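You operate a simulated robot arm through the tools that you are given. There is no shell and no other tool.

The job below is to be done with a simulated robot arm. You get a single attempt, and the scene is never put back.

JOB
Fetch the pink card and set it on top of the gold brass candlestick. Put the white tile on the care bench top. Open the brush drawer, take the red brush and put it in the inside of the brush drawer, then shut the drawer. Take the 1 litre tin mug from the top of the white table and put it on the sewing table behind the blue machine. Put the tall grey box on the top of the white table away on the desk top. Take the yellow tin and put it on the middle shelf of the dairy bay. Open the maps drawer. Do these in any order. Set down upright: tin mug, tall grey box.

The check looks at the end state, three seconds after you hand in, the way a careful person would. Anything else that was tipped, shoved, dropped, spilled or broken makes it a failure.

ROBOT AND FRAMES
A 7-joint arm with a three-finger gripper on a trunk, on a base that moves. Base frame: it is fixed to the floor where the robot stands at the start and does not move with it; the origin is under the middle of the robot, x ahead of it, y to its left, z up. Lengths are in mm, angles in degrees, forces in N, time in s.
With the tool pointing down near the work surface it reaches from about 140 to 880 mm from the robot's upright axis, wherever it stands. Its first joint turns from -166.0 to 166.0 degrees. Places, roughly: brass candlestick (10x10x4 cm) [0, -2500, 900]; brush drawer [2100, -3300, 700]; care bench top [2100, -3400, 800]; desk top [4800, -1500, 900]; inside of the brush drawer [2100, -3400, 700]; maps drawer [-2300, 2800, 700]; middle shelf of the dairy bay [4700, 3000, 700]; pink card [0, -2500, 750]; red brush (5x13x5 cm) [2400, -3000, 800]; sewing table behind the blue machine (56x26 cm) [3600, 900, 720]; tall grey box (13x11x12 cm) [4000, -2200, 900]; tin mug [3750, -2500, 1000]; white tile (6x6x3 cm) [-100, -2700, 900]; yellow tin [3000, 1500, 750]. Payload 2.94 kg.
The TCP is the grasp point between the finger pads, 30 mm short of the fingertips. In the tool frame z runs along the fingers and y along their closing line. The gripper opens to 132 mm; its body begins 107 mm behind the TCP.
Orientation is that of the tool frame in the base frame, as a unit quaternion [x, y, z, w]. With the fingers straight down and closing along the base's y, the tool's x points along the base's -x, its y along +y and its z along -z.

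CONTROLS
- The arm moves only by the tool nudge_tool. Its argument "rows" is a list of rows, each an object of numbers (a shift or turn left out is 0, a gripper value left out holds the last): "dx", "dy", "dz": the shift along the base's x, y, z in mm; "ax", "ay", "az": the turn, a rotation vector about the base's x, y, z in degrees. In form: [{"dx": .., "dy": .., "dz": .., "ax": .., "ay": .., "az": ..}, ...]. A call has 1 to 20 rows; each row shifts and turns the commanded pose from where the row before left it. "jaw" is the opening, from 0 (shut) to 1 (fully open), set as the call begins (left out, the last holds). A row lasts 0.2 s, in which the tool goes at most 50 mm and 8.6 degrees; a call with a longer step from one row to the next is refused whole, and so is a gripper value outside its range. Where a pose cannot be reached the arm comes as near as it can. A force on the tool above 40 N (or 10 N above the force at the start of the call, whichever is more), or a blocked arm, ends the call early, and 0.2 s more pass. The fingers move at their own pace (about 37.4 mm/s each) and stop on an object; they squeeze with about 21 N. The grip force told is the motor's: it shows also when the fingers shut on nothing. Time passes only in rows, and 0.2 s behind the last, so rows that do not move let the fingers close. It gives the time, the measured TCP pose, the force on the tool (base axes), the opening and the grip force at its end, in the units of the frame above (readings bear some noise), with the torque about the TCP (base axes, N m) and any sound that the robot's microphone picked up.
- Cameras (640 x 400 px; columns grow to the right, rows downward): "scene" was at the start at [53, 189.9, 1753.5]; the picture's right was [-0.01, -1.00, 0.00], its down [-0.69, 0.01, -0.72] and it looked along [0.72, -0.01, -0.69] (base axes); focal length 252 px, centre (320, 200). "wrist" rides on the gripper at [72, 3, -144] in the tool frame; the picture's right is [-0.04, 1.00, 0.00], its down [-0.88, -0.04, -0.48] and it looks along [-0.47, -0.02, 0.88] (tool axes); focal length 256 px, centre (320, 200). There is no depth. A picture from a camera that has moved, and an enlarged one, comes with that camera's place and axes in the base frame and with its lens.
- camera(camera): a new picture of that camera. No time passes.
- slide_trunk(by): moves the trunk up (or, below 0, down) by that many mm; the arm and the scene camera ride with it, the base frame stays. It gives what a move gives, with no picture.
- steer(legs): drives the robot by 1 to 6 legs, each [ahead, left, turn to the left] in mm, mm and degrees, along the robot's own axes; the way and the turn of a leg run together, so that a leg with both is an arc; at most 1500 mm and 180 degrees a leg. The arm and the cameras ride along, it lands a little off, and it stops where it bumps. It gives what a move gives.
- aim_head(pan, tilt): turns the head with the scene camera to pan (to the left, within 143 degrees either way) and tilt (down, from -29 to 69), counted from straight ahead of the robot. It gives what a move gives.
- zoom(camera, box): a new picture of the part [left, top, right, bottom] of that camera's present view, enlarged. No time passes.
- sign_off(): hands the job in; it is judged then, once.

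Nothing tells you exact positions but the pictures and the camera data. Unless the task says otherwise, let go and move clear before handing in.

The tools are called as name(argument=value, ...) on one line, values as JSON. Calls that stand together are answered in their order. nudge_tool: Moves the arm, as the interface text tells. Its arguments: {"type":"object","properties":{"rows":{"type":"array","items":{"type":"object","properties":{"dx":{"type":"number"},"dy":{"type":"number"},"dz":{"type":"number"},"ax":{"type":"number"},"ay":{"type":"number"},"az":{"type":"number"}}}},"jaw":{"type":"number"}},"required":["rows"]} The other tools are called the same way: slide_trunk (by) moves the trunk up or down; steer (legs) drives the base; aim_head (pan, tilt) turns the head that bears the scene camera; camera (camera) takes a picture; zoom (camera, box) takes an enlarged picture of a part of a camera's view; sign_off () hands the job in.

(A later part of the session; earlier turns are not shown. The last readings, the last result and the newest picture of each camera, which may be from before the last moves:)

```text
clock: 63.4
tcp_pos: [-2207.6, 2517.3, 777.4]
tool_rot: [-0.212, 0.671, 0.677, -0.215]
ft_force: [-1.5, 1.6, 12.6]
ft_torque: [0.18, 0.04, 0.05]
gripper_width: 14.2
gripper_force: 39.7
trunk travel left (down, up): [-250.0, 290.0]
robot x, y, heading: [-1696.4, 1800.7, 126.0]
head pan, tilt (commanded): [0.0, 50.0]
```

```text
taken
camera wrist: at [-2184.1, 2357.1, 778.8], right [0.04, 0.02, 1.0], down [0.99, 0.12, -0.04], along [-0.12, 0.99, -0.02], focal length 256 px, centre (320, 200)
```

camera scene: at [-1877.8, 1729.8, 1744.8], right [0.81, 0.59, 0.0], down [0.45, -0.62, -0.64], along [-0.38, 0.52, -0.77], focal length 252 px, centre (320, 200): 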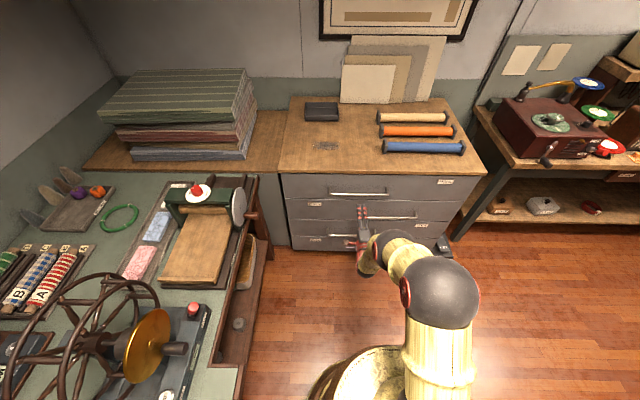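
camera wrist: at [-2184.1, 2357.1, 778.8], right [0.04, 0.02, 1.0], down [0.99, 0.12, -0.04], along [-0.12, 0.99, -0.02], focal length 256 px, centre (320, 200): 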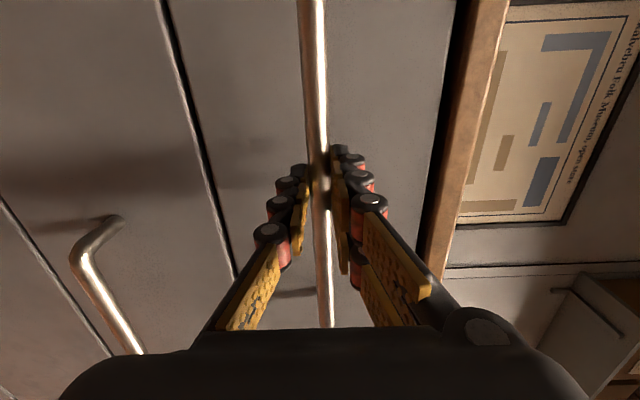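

The bar is gripped (14 mm). I'll pull straight back along the chest normal.

nudge_tool(rows=[{"dx": 5.7, "dy": -8.2}, {"dx": 11.4, "dy": -16.4}, {"dx": 11.4, "dy": -16.4}, {"dx": 11.4, "dy": -16.4}, {"dx": 11.4, "dy": -16.4}])

camera(camera="scene")

```text
clock: 64.5
tcp_pos: [-2153.5, 2440.6, 777.9]
tool_rot: [-0.212, 0.672, 0.676, -0.214]
ft_force: [-3.2, -5.9, 21.1]
ft_torque: [0.27, 0.11, 0.93]
gripper_width: 14.0
gripper_force: 39.8
trunk travel left (down, up): [-250.0, 290.0]
robot x, y, heading: [-1692.2, 1803.9, 126.0]
head pan, tilt (commanded): [0.0, 50.0]
```

```text
taken
camera scene: at [-1876.5, 1727.0, 1745.0], right [0.81, 0.59, 0.0], down [0.45, -0.62, -0.64], along [-0.38, 0.52, -0.77], focal length 252 px, centre (320, 200)
```

scene: 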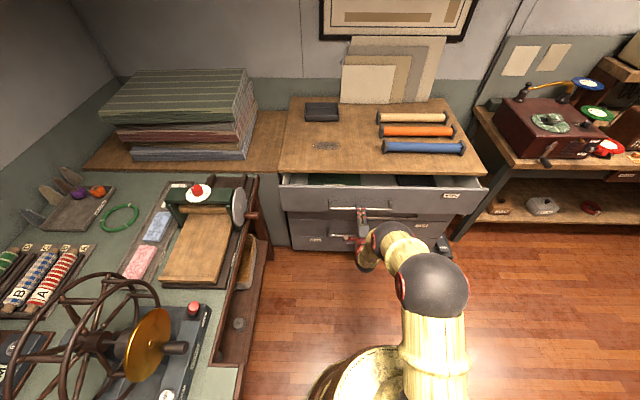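

The drawer slides. I'll continue pulling, with a slight lift to relieve the vertical load.

nudge_tool(rows=[{"dx": 8.5, "dy": -12.3, "dz": 2}, {"dx": 11.4, "dy": -16.4, "dz": 1}, {"dx": 11.4, "dy": -16.4}, {"dx": 11.4, "dy": -16.4}, {"dx": 11.4, "dy": -16.4}, {"dx": 11.4, "dy": -16.4}, {"dx": 11.4, "dy": -16.4}])

camera(camera="scene")

```text
clock: 66.2
tcp_pos: [-2078.4, 2329.4, 777.8]
tool_rot: [-0.214, 0.674, 0.674, -0.213]
ft_force: [-12.4, -13.7, 7.1]
ft_torque: [0.05, -0.01, 0.21]
gripper_width: 14.1
gripper_force: 40.9
trunk travel left (down, up): [-250.0, 290.0]
robot x, y, heading: [-1695.5, 1802.7, 126.1]
head pan, tilt (commanded): [0.0, 50.0]
```

```text
taken
camera scene: at [-1878.2, 1727.6, 1744.7], right [0.81, 0.59, 0.0], down [0.45, -0.62, -0.64], along [-0.38, 0.52, -0.77], focal length 252 px, centre (320, 200)
```

scene: 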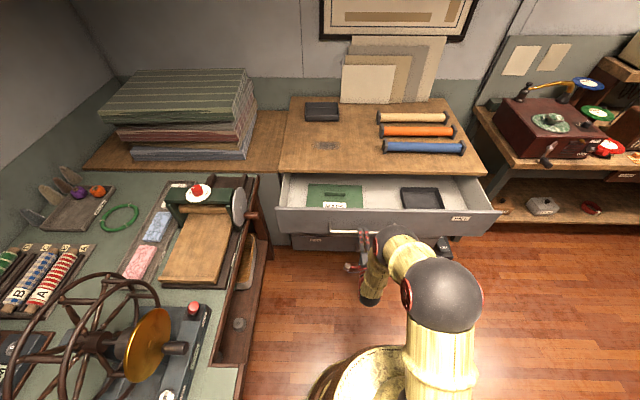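

It's about 230 mm open. I'll pull another ~90 mm with a slight leftward correction.

nudge_tool(rows=[{"dx": 9.0, "dy": -17.2}, {"dx": 10.4, "dy": -17.0}, {"dx": 11.0, "dy": -16.6}, {"dx": 11.4, "dy": -16.4}, {"dx": 11.4, "dy": -16.4}])

camera(camera="scene")

```text
clock: 67.3
tcp_pos: [-2021.9, 2247.6, 777.4]
tool_rot: [-0.212, 0.675, 0.674, -0.213]
ft_force: [12.6, 5.3, -5.1]
ft_torque: [-0.03, -0.21, -0.95]
gripper_width: 13.9
gripper_force: 40.2
trunk travel left (down, up): [-250.0, 290.0]
robot x, y, heading: [-1692.8, 1801.5, 125.8]
head pan, tilt (commanded): [0.0, 50.0]
```

```text
taken
camera scene: at [-1876.5, 1730.1, 1745.0], right [0.81, 0.59, 0.0], down [0.45, -0.62, -0.64], along [-0.38, 0.52, -0.77], focal length 252 px, centre (320, 200)
```

scene: 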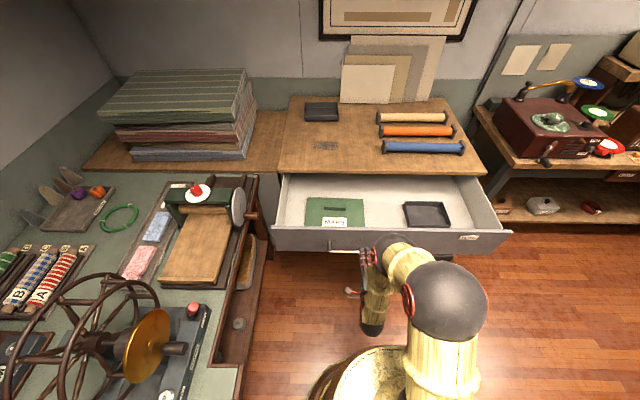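

About 327 mm open. I'll pull on gently towards its stop to be sure it counts as open.

nudge_tool(rows=[{"dx": 11.4, "dy": -15.5}, {"dx": 11.4, "dy": -16.4}, {"dx": 11.4, "dy": -16.4}, {"dx": 11.4, "dy": -16.4}])

camera(camera="scene")

```text
clock: 68.3
tcp_pos: [-1978.3, 2186.7, 777.7]
tool_rot: [-0.213, 0.674, 0.674, -0.215]
ft_force: [17.4, 11.7, -21.6]
ft_torque: [-0.35, -0.43, -0.29]
gripper_width: 14.0
gripper_force: 40.7
trunk travel left (down, up): [-250.0, 290.0]
robot x, y, heading: [-1694.0, 1800.4, 126.1]
head pan, tilt (commanded): [0.0, 50.0]
```

```text
taken
camera scene: at [-1876.8, 1731.5, 1744.9], right [0.81, 0.59, 0.0], down [0.45, -0.62, -0.64], along [-0.38, 0.52, -0.77], focal length 252 px, centre (320, 200)
```

scene: 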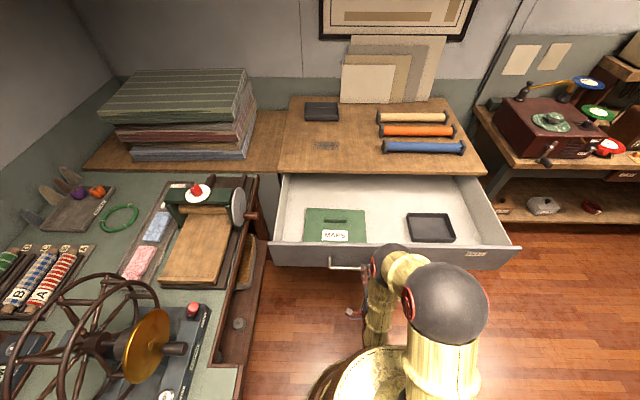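

About 400 mm open now. I'll try a little further with the arm to see if it reaches its stop.

nudge_tool(rows=[{"dx": 10.4, "dy": -16.4, "dz": -2}, {"dx": 10.4, "dy": -16.4, "dz": -1}, {"dx": 11.4, "dy": -16.4}, {"dx": 11.4, "dy": -16.4}])

```text
clock: 68.6
tcp_pos: [-1979.6, 2186.1, 778.6]
tool_rot: [-0.211, 0.675, 0.675, -0.212]
ft_force: [2.5, -1.1, -15.0]
ft_torque: [-0.18, -0.23, -1.26]
gripper_width: 14.3
gripper_force: 40.5
trunk travel left (down, up): [-250.0, 290.0]
robot x, y, heading: [-1696.9, 1806.3, 125.8]
head pan, tilt (commanded): [0.0, 50.0]
stopped in row 1: the force on the tool passed its limit at 52 N (the readings are from after the stop); the commanded pose is now the measured one
```

The drawer is at its stop (~400 mm). I'll release the handle and back the base away.

nudge_tool(rows=[{"dz": 0}, {"dz": 0}, {"dz": 0}, {"dz": 0}], jaw=0.5)

camera(camera="wrist")

steer(legs=[[-300, 0, 0]])

camera(camera="scene")

```text
clock: 69.6
tcp_pos: [-1978.7, 2186.6, 779.2]
tool_rot: [-0.211, 0.673, 0.676, -0.214]
ft_force: [-0.2, 0.6, -1.4]
ft_torque: [-0.01, 0.04, 0.0]
gripper_width: 66.2
gripper_force: 0.1
trunk travel left (down, up): [-250.0, 290.0]
robot x, y, heading: [-1695.0, 1802.1, 125.8]
head pan, tilt (commanded): [0.0, 50.0]
```

```text
taken
camera wrist: at [-1956.3, 2026.0, 780.4], right [0.04, 0.02, 1.0], down [0.99, 0.11, -0.04], along [-0.12, 0.99, -0.02], focal length 256 px, centre (320, 200)
```

wrist: 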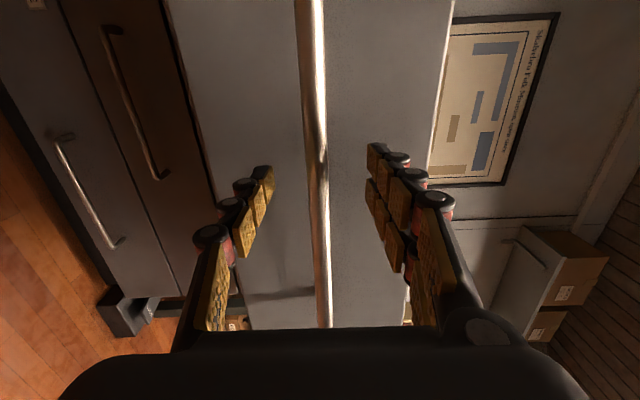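

```text
clock: 71.7
tcp_pos: [-1803.7, 1939.7, 778.6]
tool_rot: [-0.213, 0.672, 0.676, -0.215]
ft_force: [0.6, 0.1, 0.5]
ft_torque: [0.02, -0.01, -0.03]
gripper_width: 66.0
gripper_force: 0.1
trunk travel left (down, up): [-250.0, 290.0]
robot x, y, heading: [-1519.2, 1561.4, 126.0]
head pan, tilt (commanded): [0.0, 50.0]
```

```text
taken
camera scene: at [-1700.3, 1485.5, 1744.9], right [0.81, 0.59, 0.0], down [0.45, -0.62, -0.64], along [-0.38, 0.52, -0.77], focal length 252 px, centre (320, 200)
```

scene: 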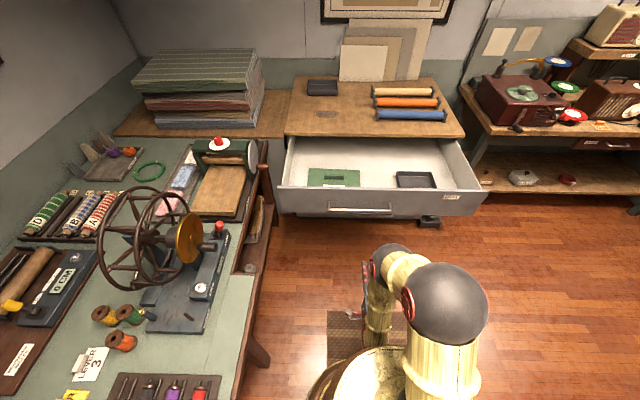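

The maps drawer is fully open and clear. Now I restore the arm to a tucked, tool-down pose before travelling to the Mills bench.

nudge_tool(rows=[{"ax": -6.63, "ay": -4.82, "dz": 30}, {"ax": -6.63, "ay": -4.82, "dz": 30}, {"ax": -6.63, "ay": -4.82, "dz": 30}, {"ax": -6.63, "ay": -4.82, "dz": 30}, {"ax": -6.63, "ay": -4.82, "dz": 35}, {"ax": -6.63, "ay": -4.82, "dz": 35}, {"ax": -6.63, "ay": -4.82, "dz": 35}, {"ax": -6.63, "ay": -4.82, "dz": 35}, {"ax": -6.63, "ay": -4.82, "dz": 35}, {"ax": -6.63, "ay": -4.82, "dz": 35}, {"ax": -6.63, "ay": -4.82, "dz": 30}])

nudge_tool(rows=[{"az": 8.2}, {"az": 8.2}, {"az": 8.2}, {"az": 8.2}, {"az": 8.2}, {"az": 8.2}, {"az": 8.2}, {"az": 8.2}, {"az": 8.2}, {"az": 8.2}, {"az": 8.2}])

```text
clock: 74.1
tcp_pos: [-1776.2, 1987.4, 1087.1]
tool_rot: [-0.371, 0.909, 0.179, 0.064]
ft_force: [-3.9, -6.5, -2.5]
ft_torque: [0.51, -0.24, -0.16]
gripper_width: 66.1
gripper_force: 0.0
out of reach, approached as far as the arm can: row 8, 9, 10
trunk travel left (down, up): [-250.0, 290.0]
robot x, y, heading: [-1518.0, 1559.8, 126.3]
head pan, tilt (commanded): [0.0, 50.0]
```

```text
clock: 76.5
tcp_pos: [-1799.4, 1951.0, 989.4]
tool_rot: [0.78, -0.597, -0.164, 0.088]
ft_force: [-1.0, -0.2, 0.5]
ft_torque: [-0.02, -0.01, 0.01]
gripper_width: 66.1
gripper_force: 0.0
out of reach, approached as far as the arm can: row 1, 2, 3, 4, 5, 6, 7
trunk travel left (down, up): [-250.0, 290.0]
robot x, y, heading: [-1519.2, 1559.8, 126.4]
head pan, tilt (commanded): [0.0, 50.0]
```

The wrist is slightly tilted; I'll correct orientation back to straight down and tuck.

nudge_tool(rows=[{"dx": 7.2, "dy": -9.8, "dz": 26.2, "ax": 0.09, "ay": -4.32, "az": 4.16}, {"dx": 7.2, "dy": -9.8, "dz": 26.2, "ax": 0.09, "ay": -4.32, "az": 4.16}, {"dx": 7.2, "dy": -9.8, "dz": 26.2, "ax": 0.09, "ay": -4.32, "az": 4.16}, {"dx": 7.2, "dy": -9.8, "dz": 26.2, "ax": 0.09, "ay": -4.32, "az": 4.16}, {"dx": 7.2, "dy": -9.8, "dz": 26.2, "ax": 0.09, "ay": -4.32, "az": 4.16}])

camera(camera="scene")

```text
clock: 77.7
tcp_pos: [-1763.8, 1902.0, 1120.9]
tool_rot: [0.891, -0.454, 0.001, -0.001]
ft_force: [0.5, 0.0, 0.2]
ft_torque: [0.01, -0.02, 0.0]
gripper_width: 66.2
gripper_force: 0.0
trunk travel left (down, up): [-250.0, 290.0]
robot x, y, heading: [-1518.6, 1560.2, 126.3]
head pan, tilt (commanded): [0.0, 50.0]
```

```text
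taken
camera scene: at [-1700.1, 1485.1, 1744.9], right [0.81, 0.59, 0.0], down [0.45, -0.62, -0.64], along [-0.38, 0.52, -0.77], focal length 252 px, centre (320, 200)
```

scene: 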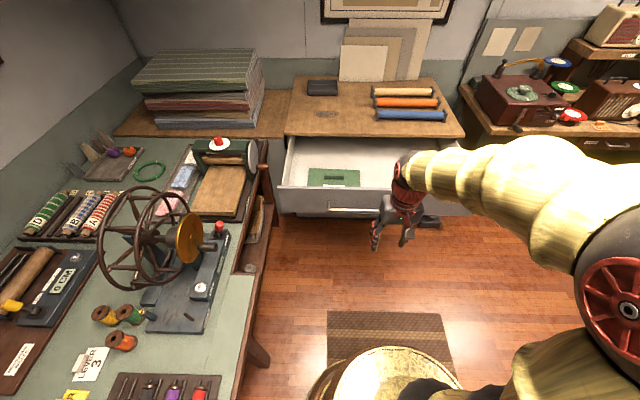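

The arm is tucked again. I'll back up along the way I came to open space, then turn around toward the Mills bench.

steer(legs=[[-1400, 0, 0], [-750, 0, 0], [0, 0, 178.5]])

aim_head(pan=0, tilt=30)

camera(camera="scene")

```text
clock: 95.7
tcp_pos: [-40.4, -562.5, 1121.5]
tool_rot: [0.475, 0.88, 0.0, 0.0]
ft_force: [-0.2, -0.4, -0.4]
ft_torque: [-0.01, 0.02, 0.02]
gripper_width: 65.8
gripper_force: 0.1
trunk travel left (down, up): [-250.0, 290.0]
robot x, y, heading: [-267.4, -206.9, -56.8]
head pan, tilt (commanded): [0.0, 50.0]
```

```text
clock: 96.5
tcp_pos: [-40.5, -562.9, 1119.5]
tool_rot: [0.474, 0.88, 0.0, 0.0]
ft_force: [-0.1, -0.4, -0.2]
ft_torque: [-0.03, -0.01, 0.05]
gripper_width: 66.0
gripper_force: 0.1
trunk travel left (down, up): [-250.0, 290.0]
robot x, y, heading: [-268.6, -204.6, -56.6]
head pan, tilt (commanded): [0.0, 30.0]
```

```text
taken
camera scene: at [-77.0, -152.7, 1774.3], right [-0.83, -0.55, 0.0], down [-0.28, 0.42, -0.87], along [0.48, -0.72, -0.5], focal length 252 px, centre (320, 200)
```

scene: 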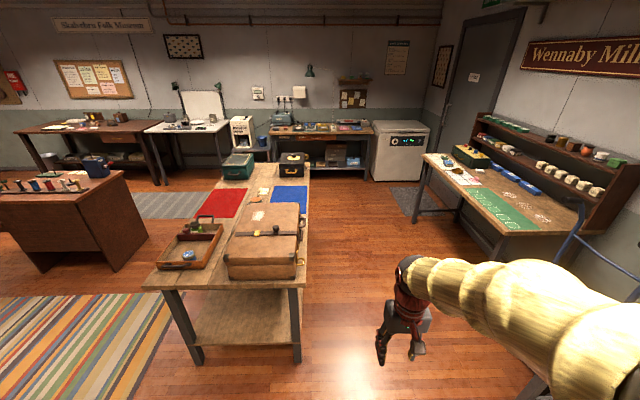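

I'm at the table end of the corridor. I'll drive along between the display table and Mills bench, then turn to face the bench.

steer(legs=[[1400, -130, 1.5], [600, -100, 0], [0, 0, -90]])

camera(camera="scene")

```text
clock: 110.5
tcp_pos: [337.4, -2237.3, 1119.8]
tool_rot: [0.953, 0.304, 0.0, 0.0]
ft_force: [0.3, -0.1, 0.2]
ft_torque: [0.0, -0.03, 0.01]
gripper_width: 66.2
gripper_force: 0.2
trunk travel left (down, up): [-250.0, 290.0]
robot x, y, heading: [685.5, -1993.6, -144.6]
head pan, tilt (commanded): [0.0, 30.0]
```

```text
taken
camera scene: at [745.1, -2186.4, 1774.4], right [-0.58, 0.81, 0.0], down [0.41, 0.29, -0.87], along [-0.71, -0.5, -0.5], focal length 252 px, centre (320, 200)
```

scene: 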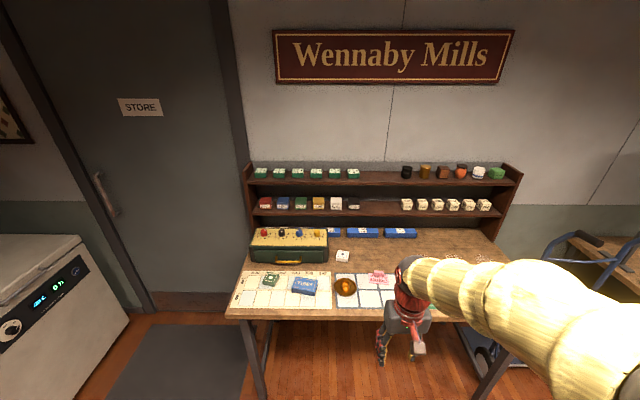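

zoom(camera="scene", box=[230, 230, 420, 320])

zoom(camera="scene", box=[325, 240, 405, 310])

```text
3.37 times, centred on (325, 275) of scene
camera zoom: at [745.1, -2186.4, 1774.4], right [-0.58, 0.81, 0.0], down [0.41, 0.29, -0.87], along [-0.71, -0.5, -0.5], focal length 850 px, centre (303, -53)
```

zoom: 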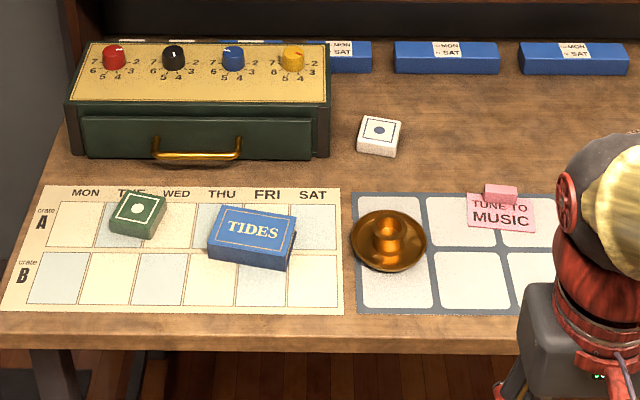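

```text
5.71 times, centred on (365, 275) of scene
camera zoom: at [745.1, -2186.4, 1774.4], right [-0.58, 0.81, 0.0], down [0.41, 0.29, -0.87], along [-0.71, -0.5, -0.5], focal length 1442 px, centre (63, -229)
```

zoom: 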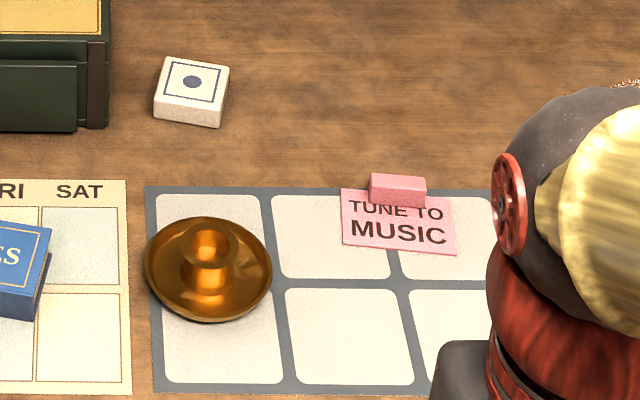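

I can see the candlestick (brass dish with central cup), the pink card with a pink grip block, and the white tile with a blue dot. I'll drive closer so they're in comfortable reach.

steer(legs=[[290, 20, 0]])

aim_head(pan=0, tilt=50)

camera(camera="scene")

camera(camera="wrist")

```text
clock: 112.5
tcp_pos: [110.6, -2421.8, 1120.4]
tool_rot: [0.953, 0.302, 0.0, 0.0]
ft_force: [0.5, 0.0, -0.1]
ft_torque: [0.02, -0.02, -0.03]
gripper_width: 65.9
gripper_force: 0.1
trunk travel left (down, up): [-250.0, 290.0]
robot x, y, heading: [459.8, -2181.5, -144.9]
head pan, tilt (commanded): [0.0, 30.0]
```

```text
clock: 113.3
tcp_pos: [109.6, -2421.1, 1120.7]
tool_rot: [0.953, 0.302, 0.0, 0.0]
ft_force: [0.0, 0.6, -0.4]
ft_torque: [-0.01, -0.05, -0.01]
gripper_width: 65.9
gripper_force: 0.1
trunk travel left (down, up): [-250.0, 290.0]
robot x, y, heading: [459.9, -2181.0, -144.7]
head pan, tilt (commanded): [0.0, 50.0]
```

```text
taken
camera scene: at [528.9, -2363.4, 1744.9], right [-0.58, 0.82, 0.0], down [0.63, 0.44, -0.64], along [-0.53, -0.37, -0.77], focal length 252 px, centre (320, 200)
```

scene: 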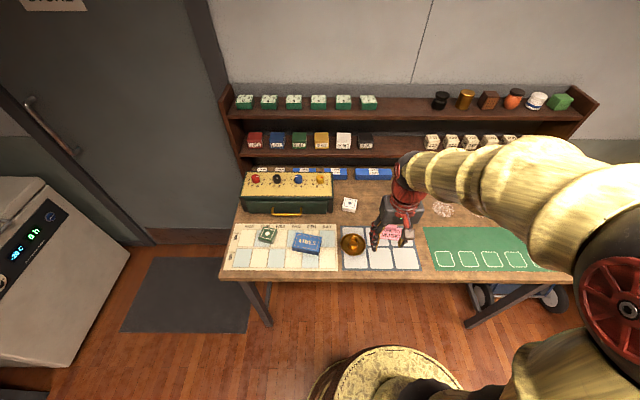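

```text
taken
camera wrist: at [171.2, -2381.7, 1263.3], right [0.54, -0.84, 0.0], down [-0.74, -0.47, 0.48], along [-0.4, -0.26, -0.88], focal length 256 px, centre (320, 200)
```

wrist: 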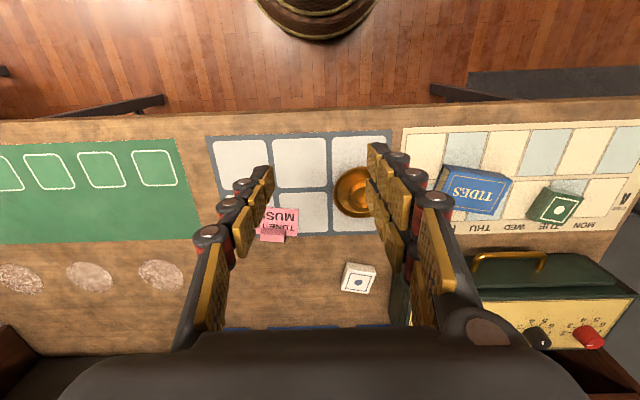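

Wrist camera shows all three objects. I'll zoom both cameras to triangulate.

zoom(camera="scene", box=[320, 180, 420, 280])

zoom(camera="wrist", box=[230, 140, 400, 310])

```text
4.00 times, centred on (370, 230) of scene
camera zoom: at [528.9, -2363.4, 1744.9], right [-0.58, 0.82, 0.0], down [0.63, 0.44, -0.64], along [-0.53, -0.37, -0.77], focal length 1009 px, centre (120, 80)
```

zoom: 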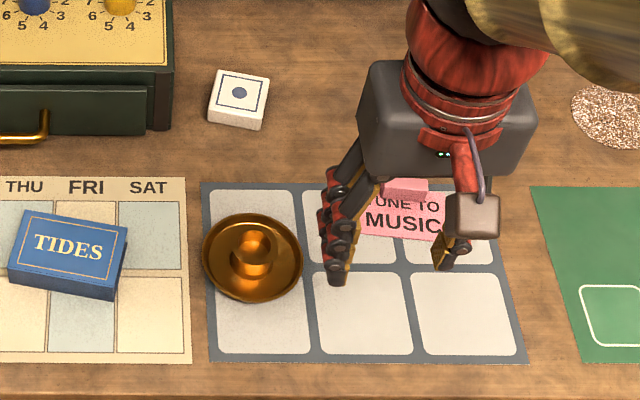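

```text
2.35 times, centred on (315, 225) of wrist
camera zoom: at [171.2, -2381.7, 1263.3], right [0.54, -0.84, 0.0], down [-0.74, -0.47, 0.48], along [-0.4, -0.26, -0.88], focal length 602 px, centre (332, 141)
```

zoom: 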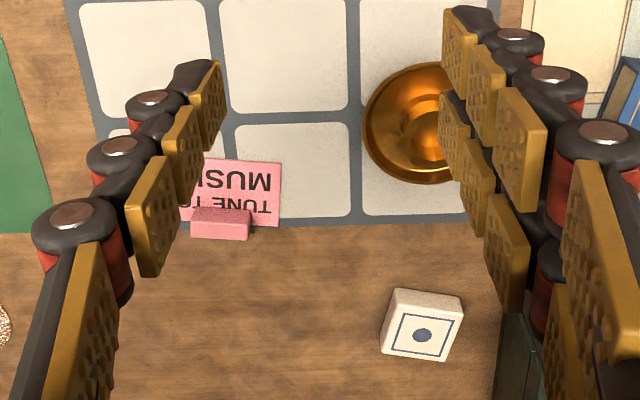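

Estimated: bench top z≈856, candlestick centre (42,-2545), tile (-119,-2660), pink block (-120,-2461, top ≈875). I'll move over the pink block to refine.

nudge_tool(rows=[{"dx": -38.3, "dy": -6.7, "dz": -18}, {"dx": -38.3, "dy": -6.7, "dz": -18}, {"dx": -38.3, "dy": -6.7, "dz": -18}, {"dx": -38.3, "dy": -6.7, "dz": -18}, {"dx": -38.3, "dy": -6.7, "dz": -18}, {"dx": -38.3, "dy": -6.7, "dz": -18}], jaw=0.65)

camera(camera="wrist")

zoom(camera="wrist", box=[250, 70, 400, 170])

camera(camera="scene")

```text
clock: 114.7
tcp_pos: [-121.4, -2462.0, 1013.1]
tool_rot: [0.953, 0.301, 0.0, 0.0]
ft_force: [-0.4, -0.1, 0.4]
ft_torque: [-0.01, 0.01, -0.02]
gripper_width: 85.5
gripper_force: 0.1
trunk travel left (down, up): [-250.0, 290.0]
robot x, y, heading: [460.2, -2179.8, -144.5]
head pan, tilt (commanded): [0.0, 50.0]
```

```text
taken
camera wrist: at [-60.3, -2423.6, 1154.5], right [0.54, -0.84, 0.0], down [-0.74, -0.47, 0.48], along [-0.4, -0.26, -0.88], focal length 256 px, centre (320, 200)
```

wrist: 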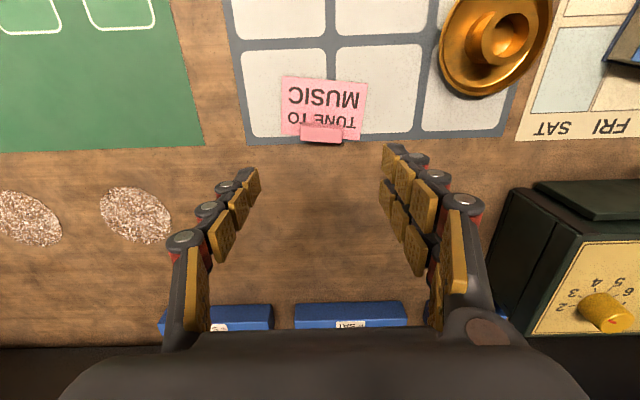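

```text
4.00 times, centred on (325, 120) of wrist
camera zoom: at [-60.3, -2423.6, 1154.5], right [0.54, -0.84, 0.0], down [-0.74, -0.47, 0.48], along [-0.4, -0.26, -0.88], focal length 1024 px, centre (300, 520)
```

zoom: 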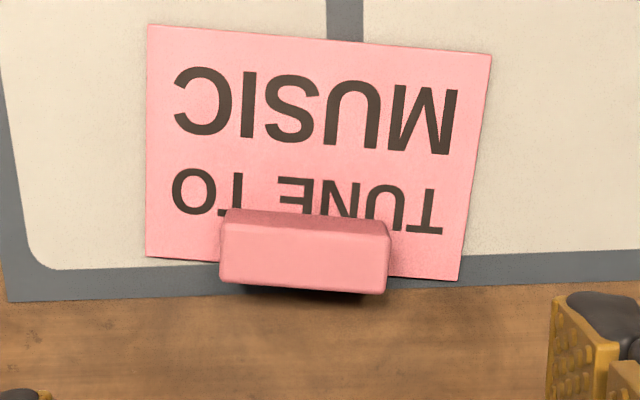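

```text
taken
camera scene: at [527.9, -2363.8, 1744.8], right [-0.58, 0.82, 0.0], down [0.63, 0.44, -0.64], along [-0.52, -0.37, -0.77], focal length 252 px, centre (320, 200)
```

scene: 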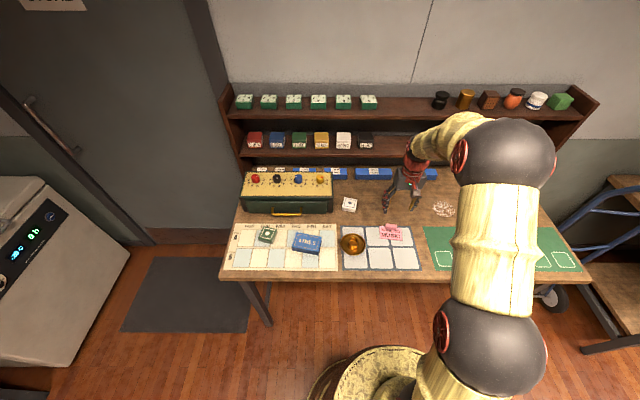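

Block is ~46 mm wide × 17 mm deep, rotated ~7° relative to the tool. The two-finger side is wide, so I'll turn the tool ~-97° to pinch across its short side.

nudge_tool(rows=[{"az": -8.1, "dx": 0.35}, {"az": -8.1, "dx": 0.35}, {"az": -8.1, "dx": 0.35}, {"az": -8.1, "dx": 0.35}, {"az": -8.1, "dx": 0.35}, {"az": -8.1, "dx": 0.35}, {"az": -8.1, "dx": 0.35}, {"az": -8.1, "dx": 0.35}, {"az": -8.1, "dx": 0.35}, {"az": -8.1, "dx": 0.35}, {"az": -8.1, "dx": 0.35}, {"az": -7.9, "dx": 0.35}])

camera(camera="wrist")

zoom(camera="wrist", box=[250, 70, 400, 170])

```text
clock: 117.3
tcp_pos: [-116.4, -2460.6, 1012.3]
tool_rot: [0.857, -0.515, -0.001, 0.0]
ft_force: [-0.1, -0.5, -0.5]
ft_torque: [0.0, 0.02, -0.02]
gripper_width: 85.8
gripper_force: 0.1
trunk travel left (down, up): [-250.0, 290.0]
robot x, y, heading: [456.3, -2182.5, -144.7]
head pan, tilt (commanded): [0.0, 50.0]
```

```text
taken
camera wrist: at [-85.1, -2526.2, 1155.3], right [-0.9, -0.43, 0.0], down [-0.38, 0.79, 0.48], along [-0.2, 0.43, -0.88], focal length 256 px, centre (320, 200)
```

wrist: 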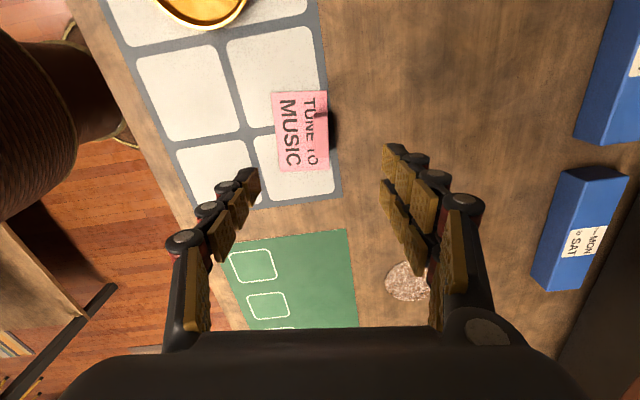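

```text
4.00 times, centred on (325, 120) of wrist
camera zoom: at [-85.1, -2526.2, 1155.3], right [-0.9, -0.43, 0.0], down [-0.38, 0.79, 0.48], along [-0.2, 0.43, -0.88], focal length 1024 px, centre (300, 520)
```

zoom: 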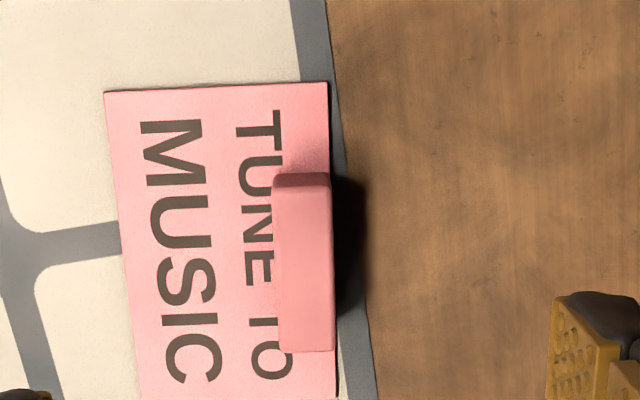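

Aligned within ~2 mm; block top is at z≈871. I'll make the small correction, descend until fingertips overlap the block by ~9 mm, and close.

nudge_tool(rows=[{"dx": -2, "dy": 0.5, "dz": -30}, {"dz": -30}, {"dz": -30}, {"dz": -20}, {"dz": -6}, {"dz": -4}], jaw=0.45)

camera(camera="wrist")

```text
clock: 118.7
tcp_pos: [-118.3, -2460.5, 893.4]
tool_rot: [0.858, -0.514, -0.001, -0.001]
ft_force: [-0.6, -0.3, 0.0]
ft_torque: [0.02, 0.02, -0.01]
gripper_width: 59.3
gripper_force: 0.0
trunk travel left (down, up): [-250.0, 290.0]
robot x, y, heading: [461.3, -2179.3, -144.7]
head pan, tilt (commanded): [0.0, 50.0]
```

```text
taken
camera wrist: at [-87.3, -2525.9, 1036.1], right [-0.9, -0.43, 0.0], down [-0.38, 0.79, 0.48], along [-0.21, 0.43, -0.88], focal length 256 px, centre (320, 200)
```

wrist: 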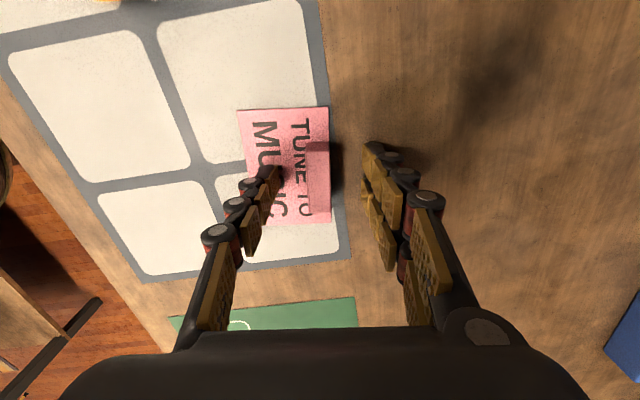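

zoom(camera="wrist", box=[230, 90, 420, 220])

```text
3.08 times, centred on (325, 155) of wrist
camera zoom: at [-87.3, -2525.9, 1036.1], right [-0.9, -0.43, 0.0], down [-0.38, 0.79, 0.48], along [-0.21, 0.43, -0.88], focal length 788 px, centre (305, 338)
```

zoom: 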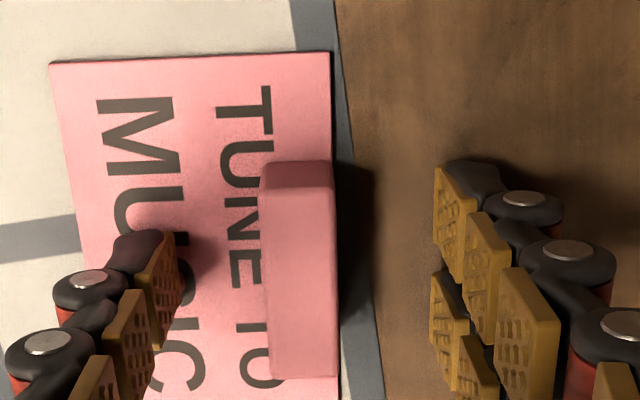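

The block is centred between the fingers. Closing to grip it.

nudge_tool(rows=[{"dz": 0}, {"dz": 0}, {"dz": 0}, {"dz": 0}, {"dz": 0}], jaw=0)

zoom(camera="wrist", box=[230, 90, 420, 220])

```text
clock: 119.9
tcp_pos: [-119.3, -2459.8, 893.2]
tool_rot: [0.858, -0.514, 0.0, -0.002]
ft_force: [0.2, -0.6, -0.7]
ft_torque: [-0.02, -0.01, 0.02]
gripper_width: 15.1
gripper_force: 21.4
trunk travel left (down, up): [-250.0, 290.0]
robot x, y, heading: [454.6, -2180.1, -144.9]
head pan, tilt (commanded): [0.0, 50.0]
```

```text
3.08 times, centred on (325, 155) of wrist
camera zoom: at [-87.4, -2525.9, 1036.1], right [-0.9, -0.43, 0.0], down [-0.38, 0.79, 0.48], along [-0.21, 0.43, -0.88], focal length 788 px, centre (305, 338)
```

zoom: 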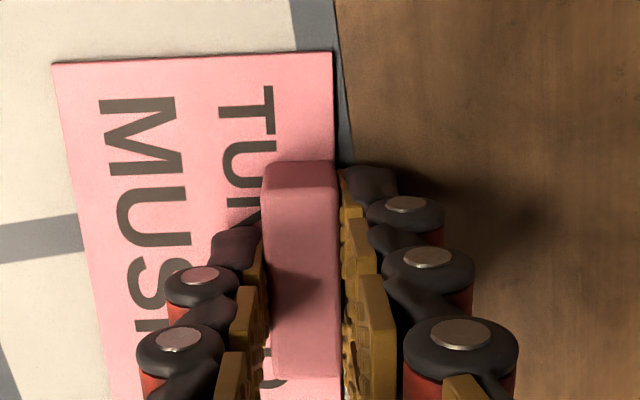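

Gripped. I'll lift and carry it toward the candlestick, keeping the card well above it.

nudge_tool(rows=[{"dz": 15}, {"dz": 30}, {"dz": 40}, {"dx": 36.7, "dy": -23.2, "dz": 5}, {"dx": 36.7, "dy": -23.2}, {"dx": 36.7, "dy": -23.2}, {"dx": 36.9, "dy": -23.3}])

camera(camera="wrist")

zoom(camera="scene", box=[310, 190, 410, 270])

```text
clock: 121.5
tcp_pos: [31.3, -2552.0, 983.6]
tool_rot: [0.858, -0.514, -0.001, 0.0]
ft_force: [-0.9, 0.1, -0.3]
ft_torque: [0.0, 0.01, -0.01]
gripper_width: 15.0
gripper_force: 21.0
trunk travel left (down, up): [-250.0, 290.0]
robot x, y, heading: [454.3, -2178.4, -144.7]
head pan, tilt (commanded): [0.0, 50.0]
```

```text
taken
camera wrist: at [62.1, -2618.3, 1125.8], right [-0.9, -0.43, 0.0], down [-0.38, 0.79, 0.48], along [-0.21, 0.43, -0.88], focal length 256 px, centre (320, 200)
```

wrist: 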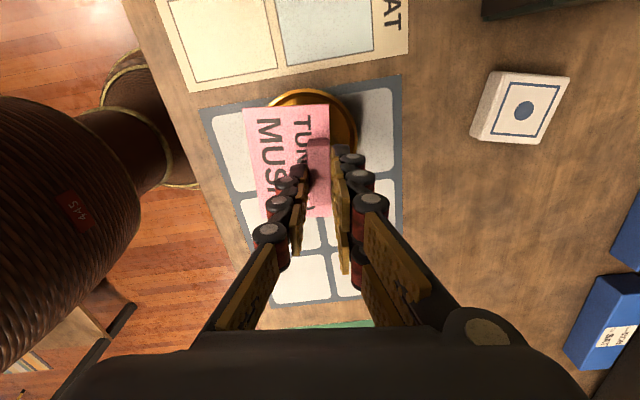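

```text
5.00 times, centred on (360, 230) of scene
camera zoom: at [529.2, -2363.8, 1744.8], right [-0.58, 0.82, 0.0], down [0.63, 0.44, -0.64], along [-0.53, -0.37, -0.77], focal length 1261 px, centre (120, 50)
```

zoom: 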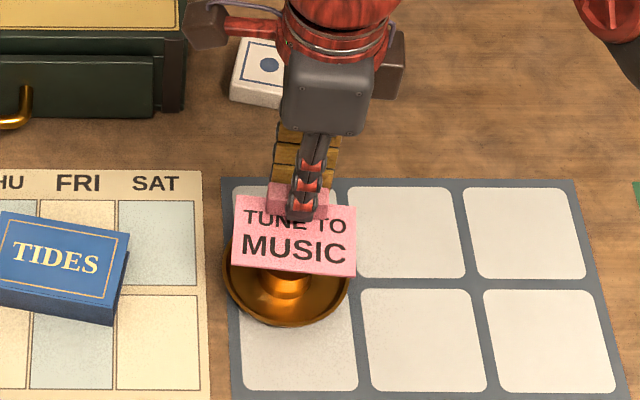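

The card hovers over the candlestick, aligned within a few mm. I'll shift 3 mm and lower gently toward contact.

nudge_tool(rows=[{"dx": -2.6, "dy": -1.4, "dz": -15}, {"dz": -15}, {"dz": -10}, {"dz": -4}])

zoom(camera="scene", box=[310, 190, 410, 270])

nudge_tool(rows=[{"dz": -2}])

nudge_tool(rows=[{"dz": -2}])

```text
clock: 122.5
tcp_pos: [24.9, -2554.1, 941.8]
tool_rot: [0.858, -0.514, -0.001, 0.002]
ft_force: [2.2, 1.1, 17.9]
ft_torque: [-0.04, -0.16, 0.04]
gripper_width: 14.8
gripper_force: 21.1
trunk travel left (down, up): [-250.0, 290.0]
robot x, y, heading: [456.5, -2181.2, -144.8]
head pan, tilt (commanded): [0.0, 50.0]
```

```text
5.00 times, centred on (360, 230) of scene
camera zoom: at [529.8, -2362.6, 1745.2], right [-0.58, 0.82, 0.0], down [0.63, 0.44, -0.64], along [-0.53, -0.37, -0.77], focal length 1261 px, centre (120, 50)
```

zoom: 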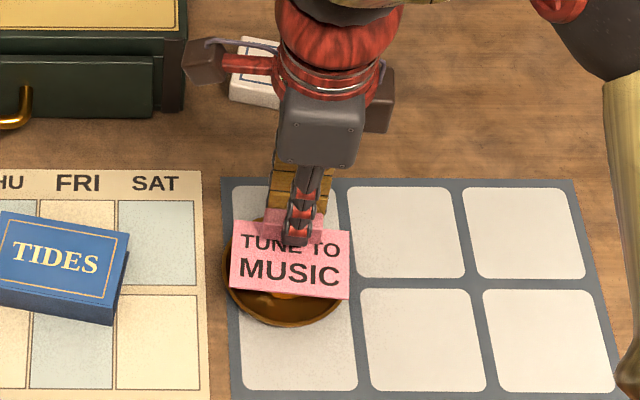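

```text
clock: 122.9
tcp_pos: [25.6, -2553.9, 938.7]
tool_rot: [0.857, -0.515, -0.001, 0.001]
ft_force: [-4.5, -2.1, 13.8]
ft_torque: [0.16, 0.02, -0.02]
gripper_width: 15.0
gripper_force: 21.4
trunk travel left (down, up): [-250.0, 290.0]
robot x, y, heading: [458.2, -2180.6, -144.4]
head pan, tilt (commanded): [0.0, 50.0]
```

```text
clock: 123.3
tcp_pos: [25.1, -2553.3, 935.0]
tool_rot: [0.857, -0.515, -0.001, 0.001]
ft_force: [-6.2, -2.5, 13.8]
ft_torque: [0.15, 0.03, 0.03]
gripper_width: 15.5
gripper_force: 20.7
trunk travel left (down, up): [-250.0, 290.0]
robot x, y, heading: [455.0, -2182.2, -144.8]
head pan, tilt (commanded): [0.0, 50.0]
```

Contact came earlier than predicted (force ~14 N). I'll ease up slightly and look.

nudge_tool(rows=[{"dz": 2}, {"dz": 1}])

zoom(camera="scene", box=[310, 190, 410, 270])

camera(camera="wrist")

```text
clock: 123.9
tcp_pos: [27.5, -2552.6, 936.1]
tool_rot: [0.857, -0.515, 0.001, -0.003]
ft_force: [1.0, 0.2, -0.6]
ft_torque: [0.01, 0.01, 0.01]
gripper_width: 15.0
gripper_force: 21.0
trunk travel left (down, up): [-250.0, 290.0]
robot x, y, heading: [461.0, -2181.2, -145.0]
head pan, tilt (commanded): [0.0, 50.0]
```

```text
5.00 times, centred on (360, 230) of scene
camera zoom: at [528.8, -2363.6, 1744.7], right [-0.58, 0.82, 0.0], down [0.63, 0.44, -0.64], along [-0.53, -0.37, -0.77], focal length 1261 px, centre (120, 50)
```

zoom: 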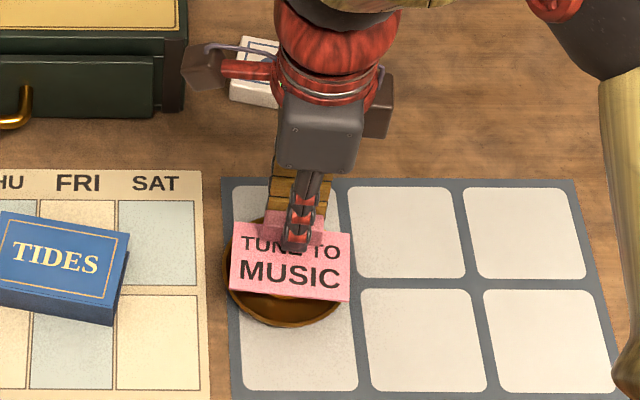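

```text
taken
camera wrist: at [58.5, -2619.2, 1078.8], right [-0.9, -0.43, -0.01], down [-0.38, 0.79, 0.48], along [-0.2, 0.43, -0.88], focal length 256 px, centre (320, 200)
```

wrist: 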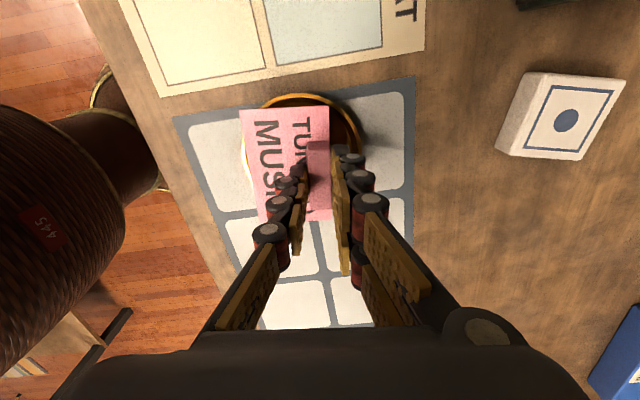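

The candlestick hasn't moved and force is near zero. Releasing the card gently.

nudge_tool(rows=[{"dz": 0}, {"dz": 0}, {"dz": 0}], jaw=0.4)

zoom(camera="scene", box=[310, 190, 410, 270])

zoom(camera="wrist", box=[230, 70, 420, 200])

```text
clock: 124.7
tcp_pos: [27.0, -2553.3, 938.1]
tool_rot: [0.858, -0.514, 0.0, -0.001]
ft_force: [-0.5, -1.5, -0.2]
ft_torque: [0.02, 0.0, -0.01]
gripper_width: 52.9
gripper_force: 0.0
trunk travel left (down, up): [-250.0, 290.0]
robot x, y, heading: [458.7, -2178.9, -144.9]
head pan, tilt (commanded): [0.0, 50.0]
```

```text
5.00 times, centred on (360, 230) of scene
camera zoom: at [528.8, -2363.5, 1744.9], right [-0.58, 0.82, 0.0], down [0.63, 0.44, -0.64], along [-0.53, -0.37, -0.77], focal length 1261 px, centre (120, 50)
```

zoom: 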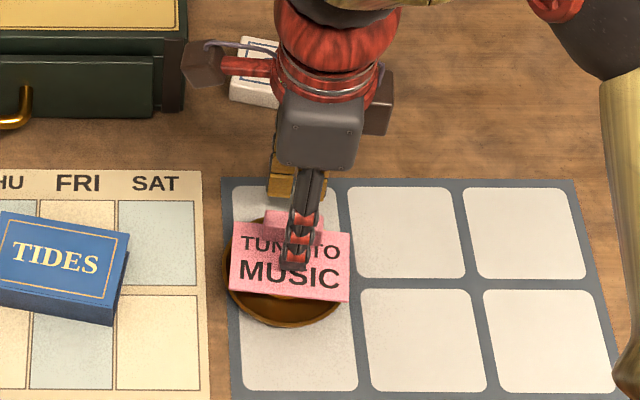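

```text
3.08 times, centred on (325, 135) of wrist
camera zoom: at [57.6, -2619.9, 1080.7], right [-0.9, -0.43, 0.0], down [-0.38, 0.79, 0.48], along [-0.21, 0.43, -0.88], focal length 788 px, centre (305, 400)
```

zoom: 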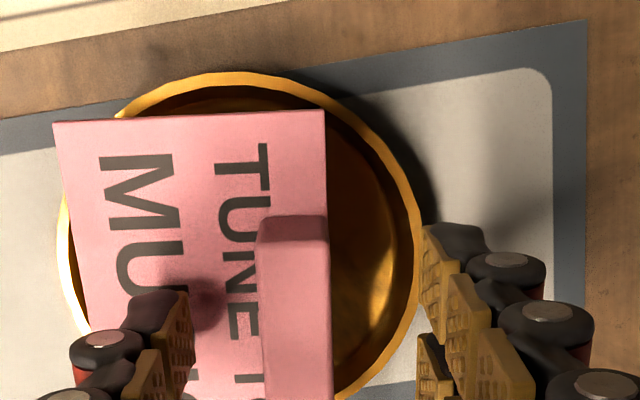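

The card rests level on the candlestick. Lifting clear and checking.

nudge_tool(rows=[{"dz": 10}, {"dz": 30}, {"dz": 40}, {"dz": 40}])

zoom(camera="scene", box=[310, 190, 410, 270])

camera(camera="wrist")

```text
clock: 125.7
tcp_pos: [26.7, -2553.0, 1059.0]
tool_rot: [0.857, -0.515, 0.0, -0.001]
ft_force: [0.5, -0.2, -0.5]
ft_torque: [-0.01, 0.01, -0.01]
gripper_width: 53.1
gripper_force: 0.1
trunk travel left (down, up): [-250.0, 290.0]
robot x, y, heading: [458.8, -2182.3, -144.7]
head pan, tilt (commanded): [0.0, 50.0]
```

```text
5.00 times, centred on (360, 230) of scene
camera zoom: at [529.1, -2363.2, 1744.9], right [-0.58, 0.82, 0.0], down [0.63, 0.44, -0.64], along [-0.53, -0.37, -0.77], focal length 1261 px, centre (120, 50)
```

zoom: 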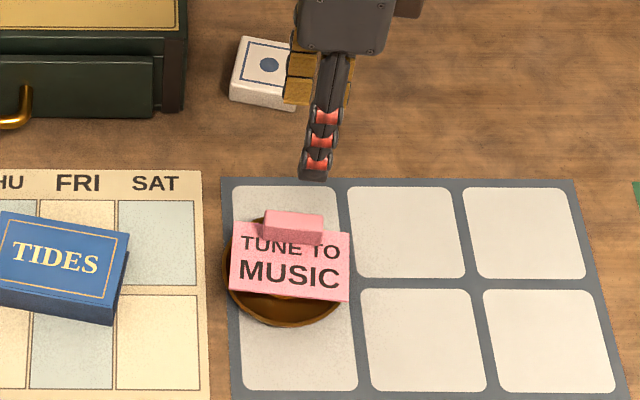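

```text
taken
camera wrist: at [58.1, -2618.5, 1201.2], right [-0.9, -0.43, 0.0], down [-0.38, 0.79, 0.48], along [-0.2, 0.43, -0.88], focal length 256 px, centre (320, 200)
```

wrist: 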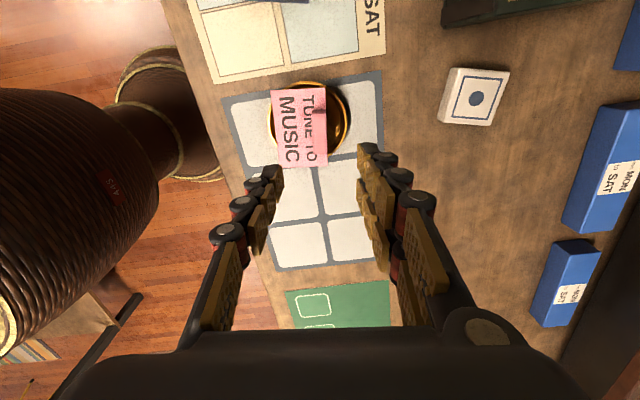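

Card is placed. Now over to the white tile at about (-119,-2662).

nudge_tool(rows=[{"dx": -36.4, "dy": -27.5, "dz": -10}, {"dx": -36.4, "dy": -27.5, "dz": -10}, {"dx": -36.4, "dy": -27.5, "dz": -10}, {"dx": -36.4, "dy": -27.5, "dz": -15}], jaw=0.8)

camera(camera="wrist")

zoom(camera="wrist", box=[250, 70, 400, 170])

```text
clock: 126.7
tcp_pos: [-121.1, -2665.1, 1009.7]
tool_rot: [0.858, -0.513, 0.001, -0.001]
ft_force: [-1.1, 0.1, 0.1]
ft_torque: [0.03, -0.04, -0.01]
gripper_width: 105.6
gripper_force: 0.1
trunk travel left (down, up): [-250.0, 290.0]
robot x, y, heading: [455.6, -2182.3, -144.8]
head pan, tilt (commanded): [0.0, 50.0]
```

```text
taken
camera wrist: at [-90.4, -2731.5, 1153.0], right [-0.9, -0.43, 0.0], down [-0.38, 0.79, 0.48], along [-0.2, 0.43, -0.88], focal length 256 px, centre (320, 200)
```

wrist: 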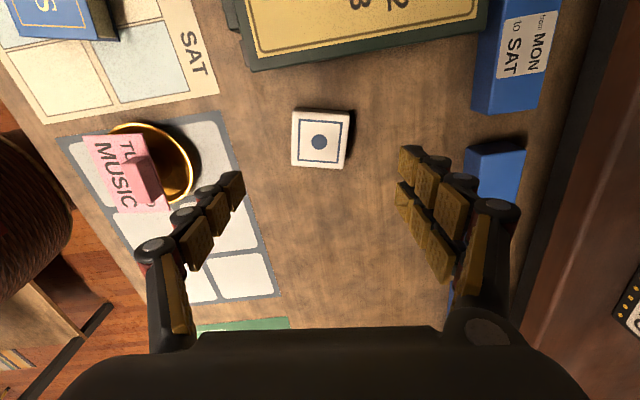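

```text
4.00 times, centred on (325, 120) of wrist
camera zoom: at [-90.4, -2731.5, 1153.0], right [-0.9, -0.43, 0.0], down [-0.38, 0.79, 0.48], along [-0.2, 0.43, -0.88], focal length 1024 px, centre (300, 520)
```

zoom: 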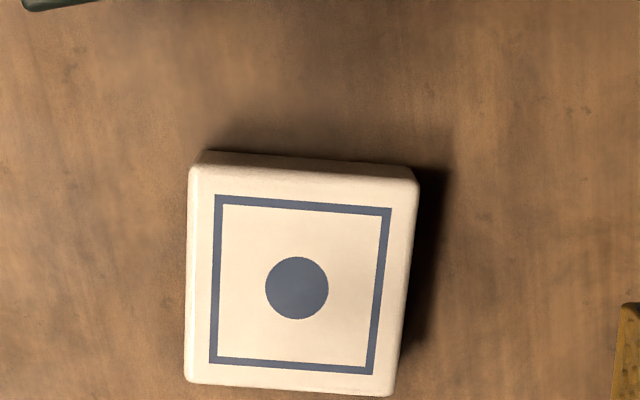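

The tile needs a 7° clockwise turn and a 4.5 mm shift. Then I descend and grip it.

nudge_tool(rows=[{"dx": -1.9, "dy": 4.1, "az": -6.8, "dz": -20}, {"dz": -30}, {"dz": -30}, {"dz": -20}, {"dz": -10}, {"dz": -6}])

zoom(camera="wrist", box=[220, 70, 430, 210])

```text
clock: 128.1
tcp_pos: [-119.6, -2660.3, 894.9]
tool_rot: [0.826, -0.564, 0.0, -0.001]
ft_force: [-0.2, 0.3, -0.3]
ft_torque: [-0.04, 0.0, 0.0]
gripper_width: 105.4
gripper_force: 0.0
trunk travel left (down, up): [-250.0, 290.0]
robot x, y, heading: [455.4, -2181.9, -144.7]
head pan, tilt (commanded): [0.0, 50.0]
```

```text
2.86 times, centred on (325, 140) of wrist
camera zoom: at [-97.1, -2729.5, 1038.7], right [-0.95, -0.32, 0.0], down [-0.28, 0.83, 0.48], along [-0.15, 0.45, -0.88], focal length 731 px, centre (306, 371)
```

zoom: 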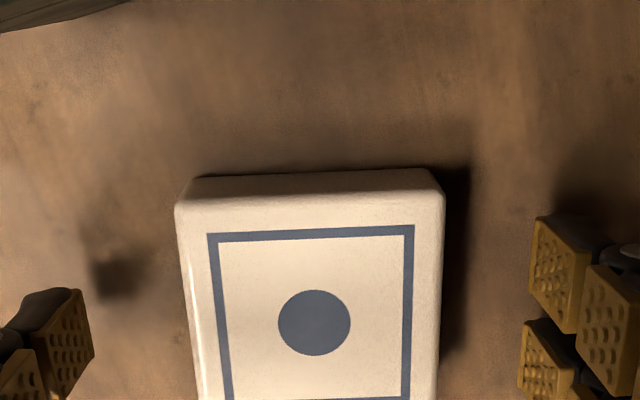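

Aligned. Closing on the tile.

nudge_tool(rows=[{"dz": 0}, {"dz": 0}, {"dz": 0}, {"dz": 0}, {"dz": 0}], jaw=0.3)

```text
clock: 129.3
tcp_pos: [-120.2, -2661.2, 897.1]
tool_rot: [0.826, -0.564, 0.0, -0.001]
ft_force: [-0.9, -0.3, -0.3]
ft_torque: [-0.01, 0.05, 0.0]
gripper_width: 59.5
gripper_force: 21.1
trunk travel left (down, up): [-250.0, 290.0]
robot x, y, heading: [457.7, -2177.3, -144.6]
head pan, tilt (commanded): [0.0, 50.0]
```

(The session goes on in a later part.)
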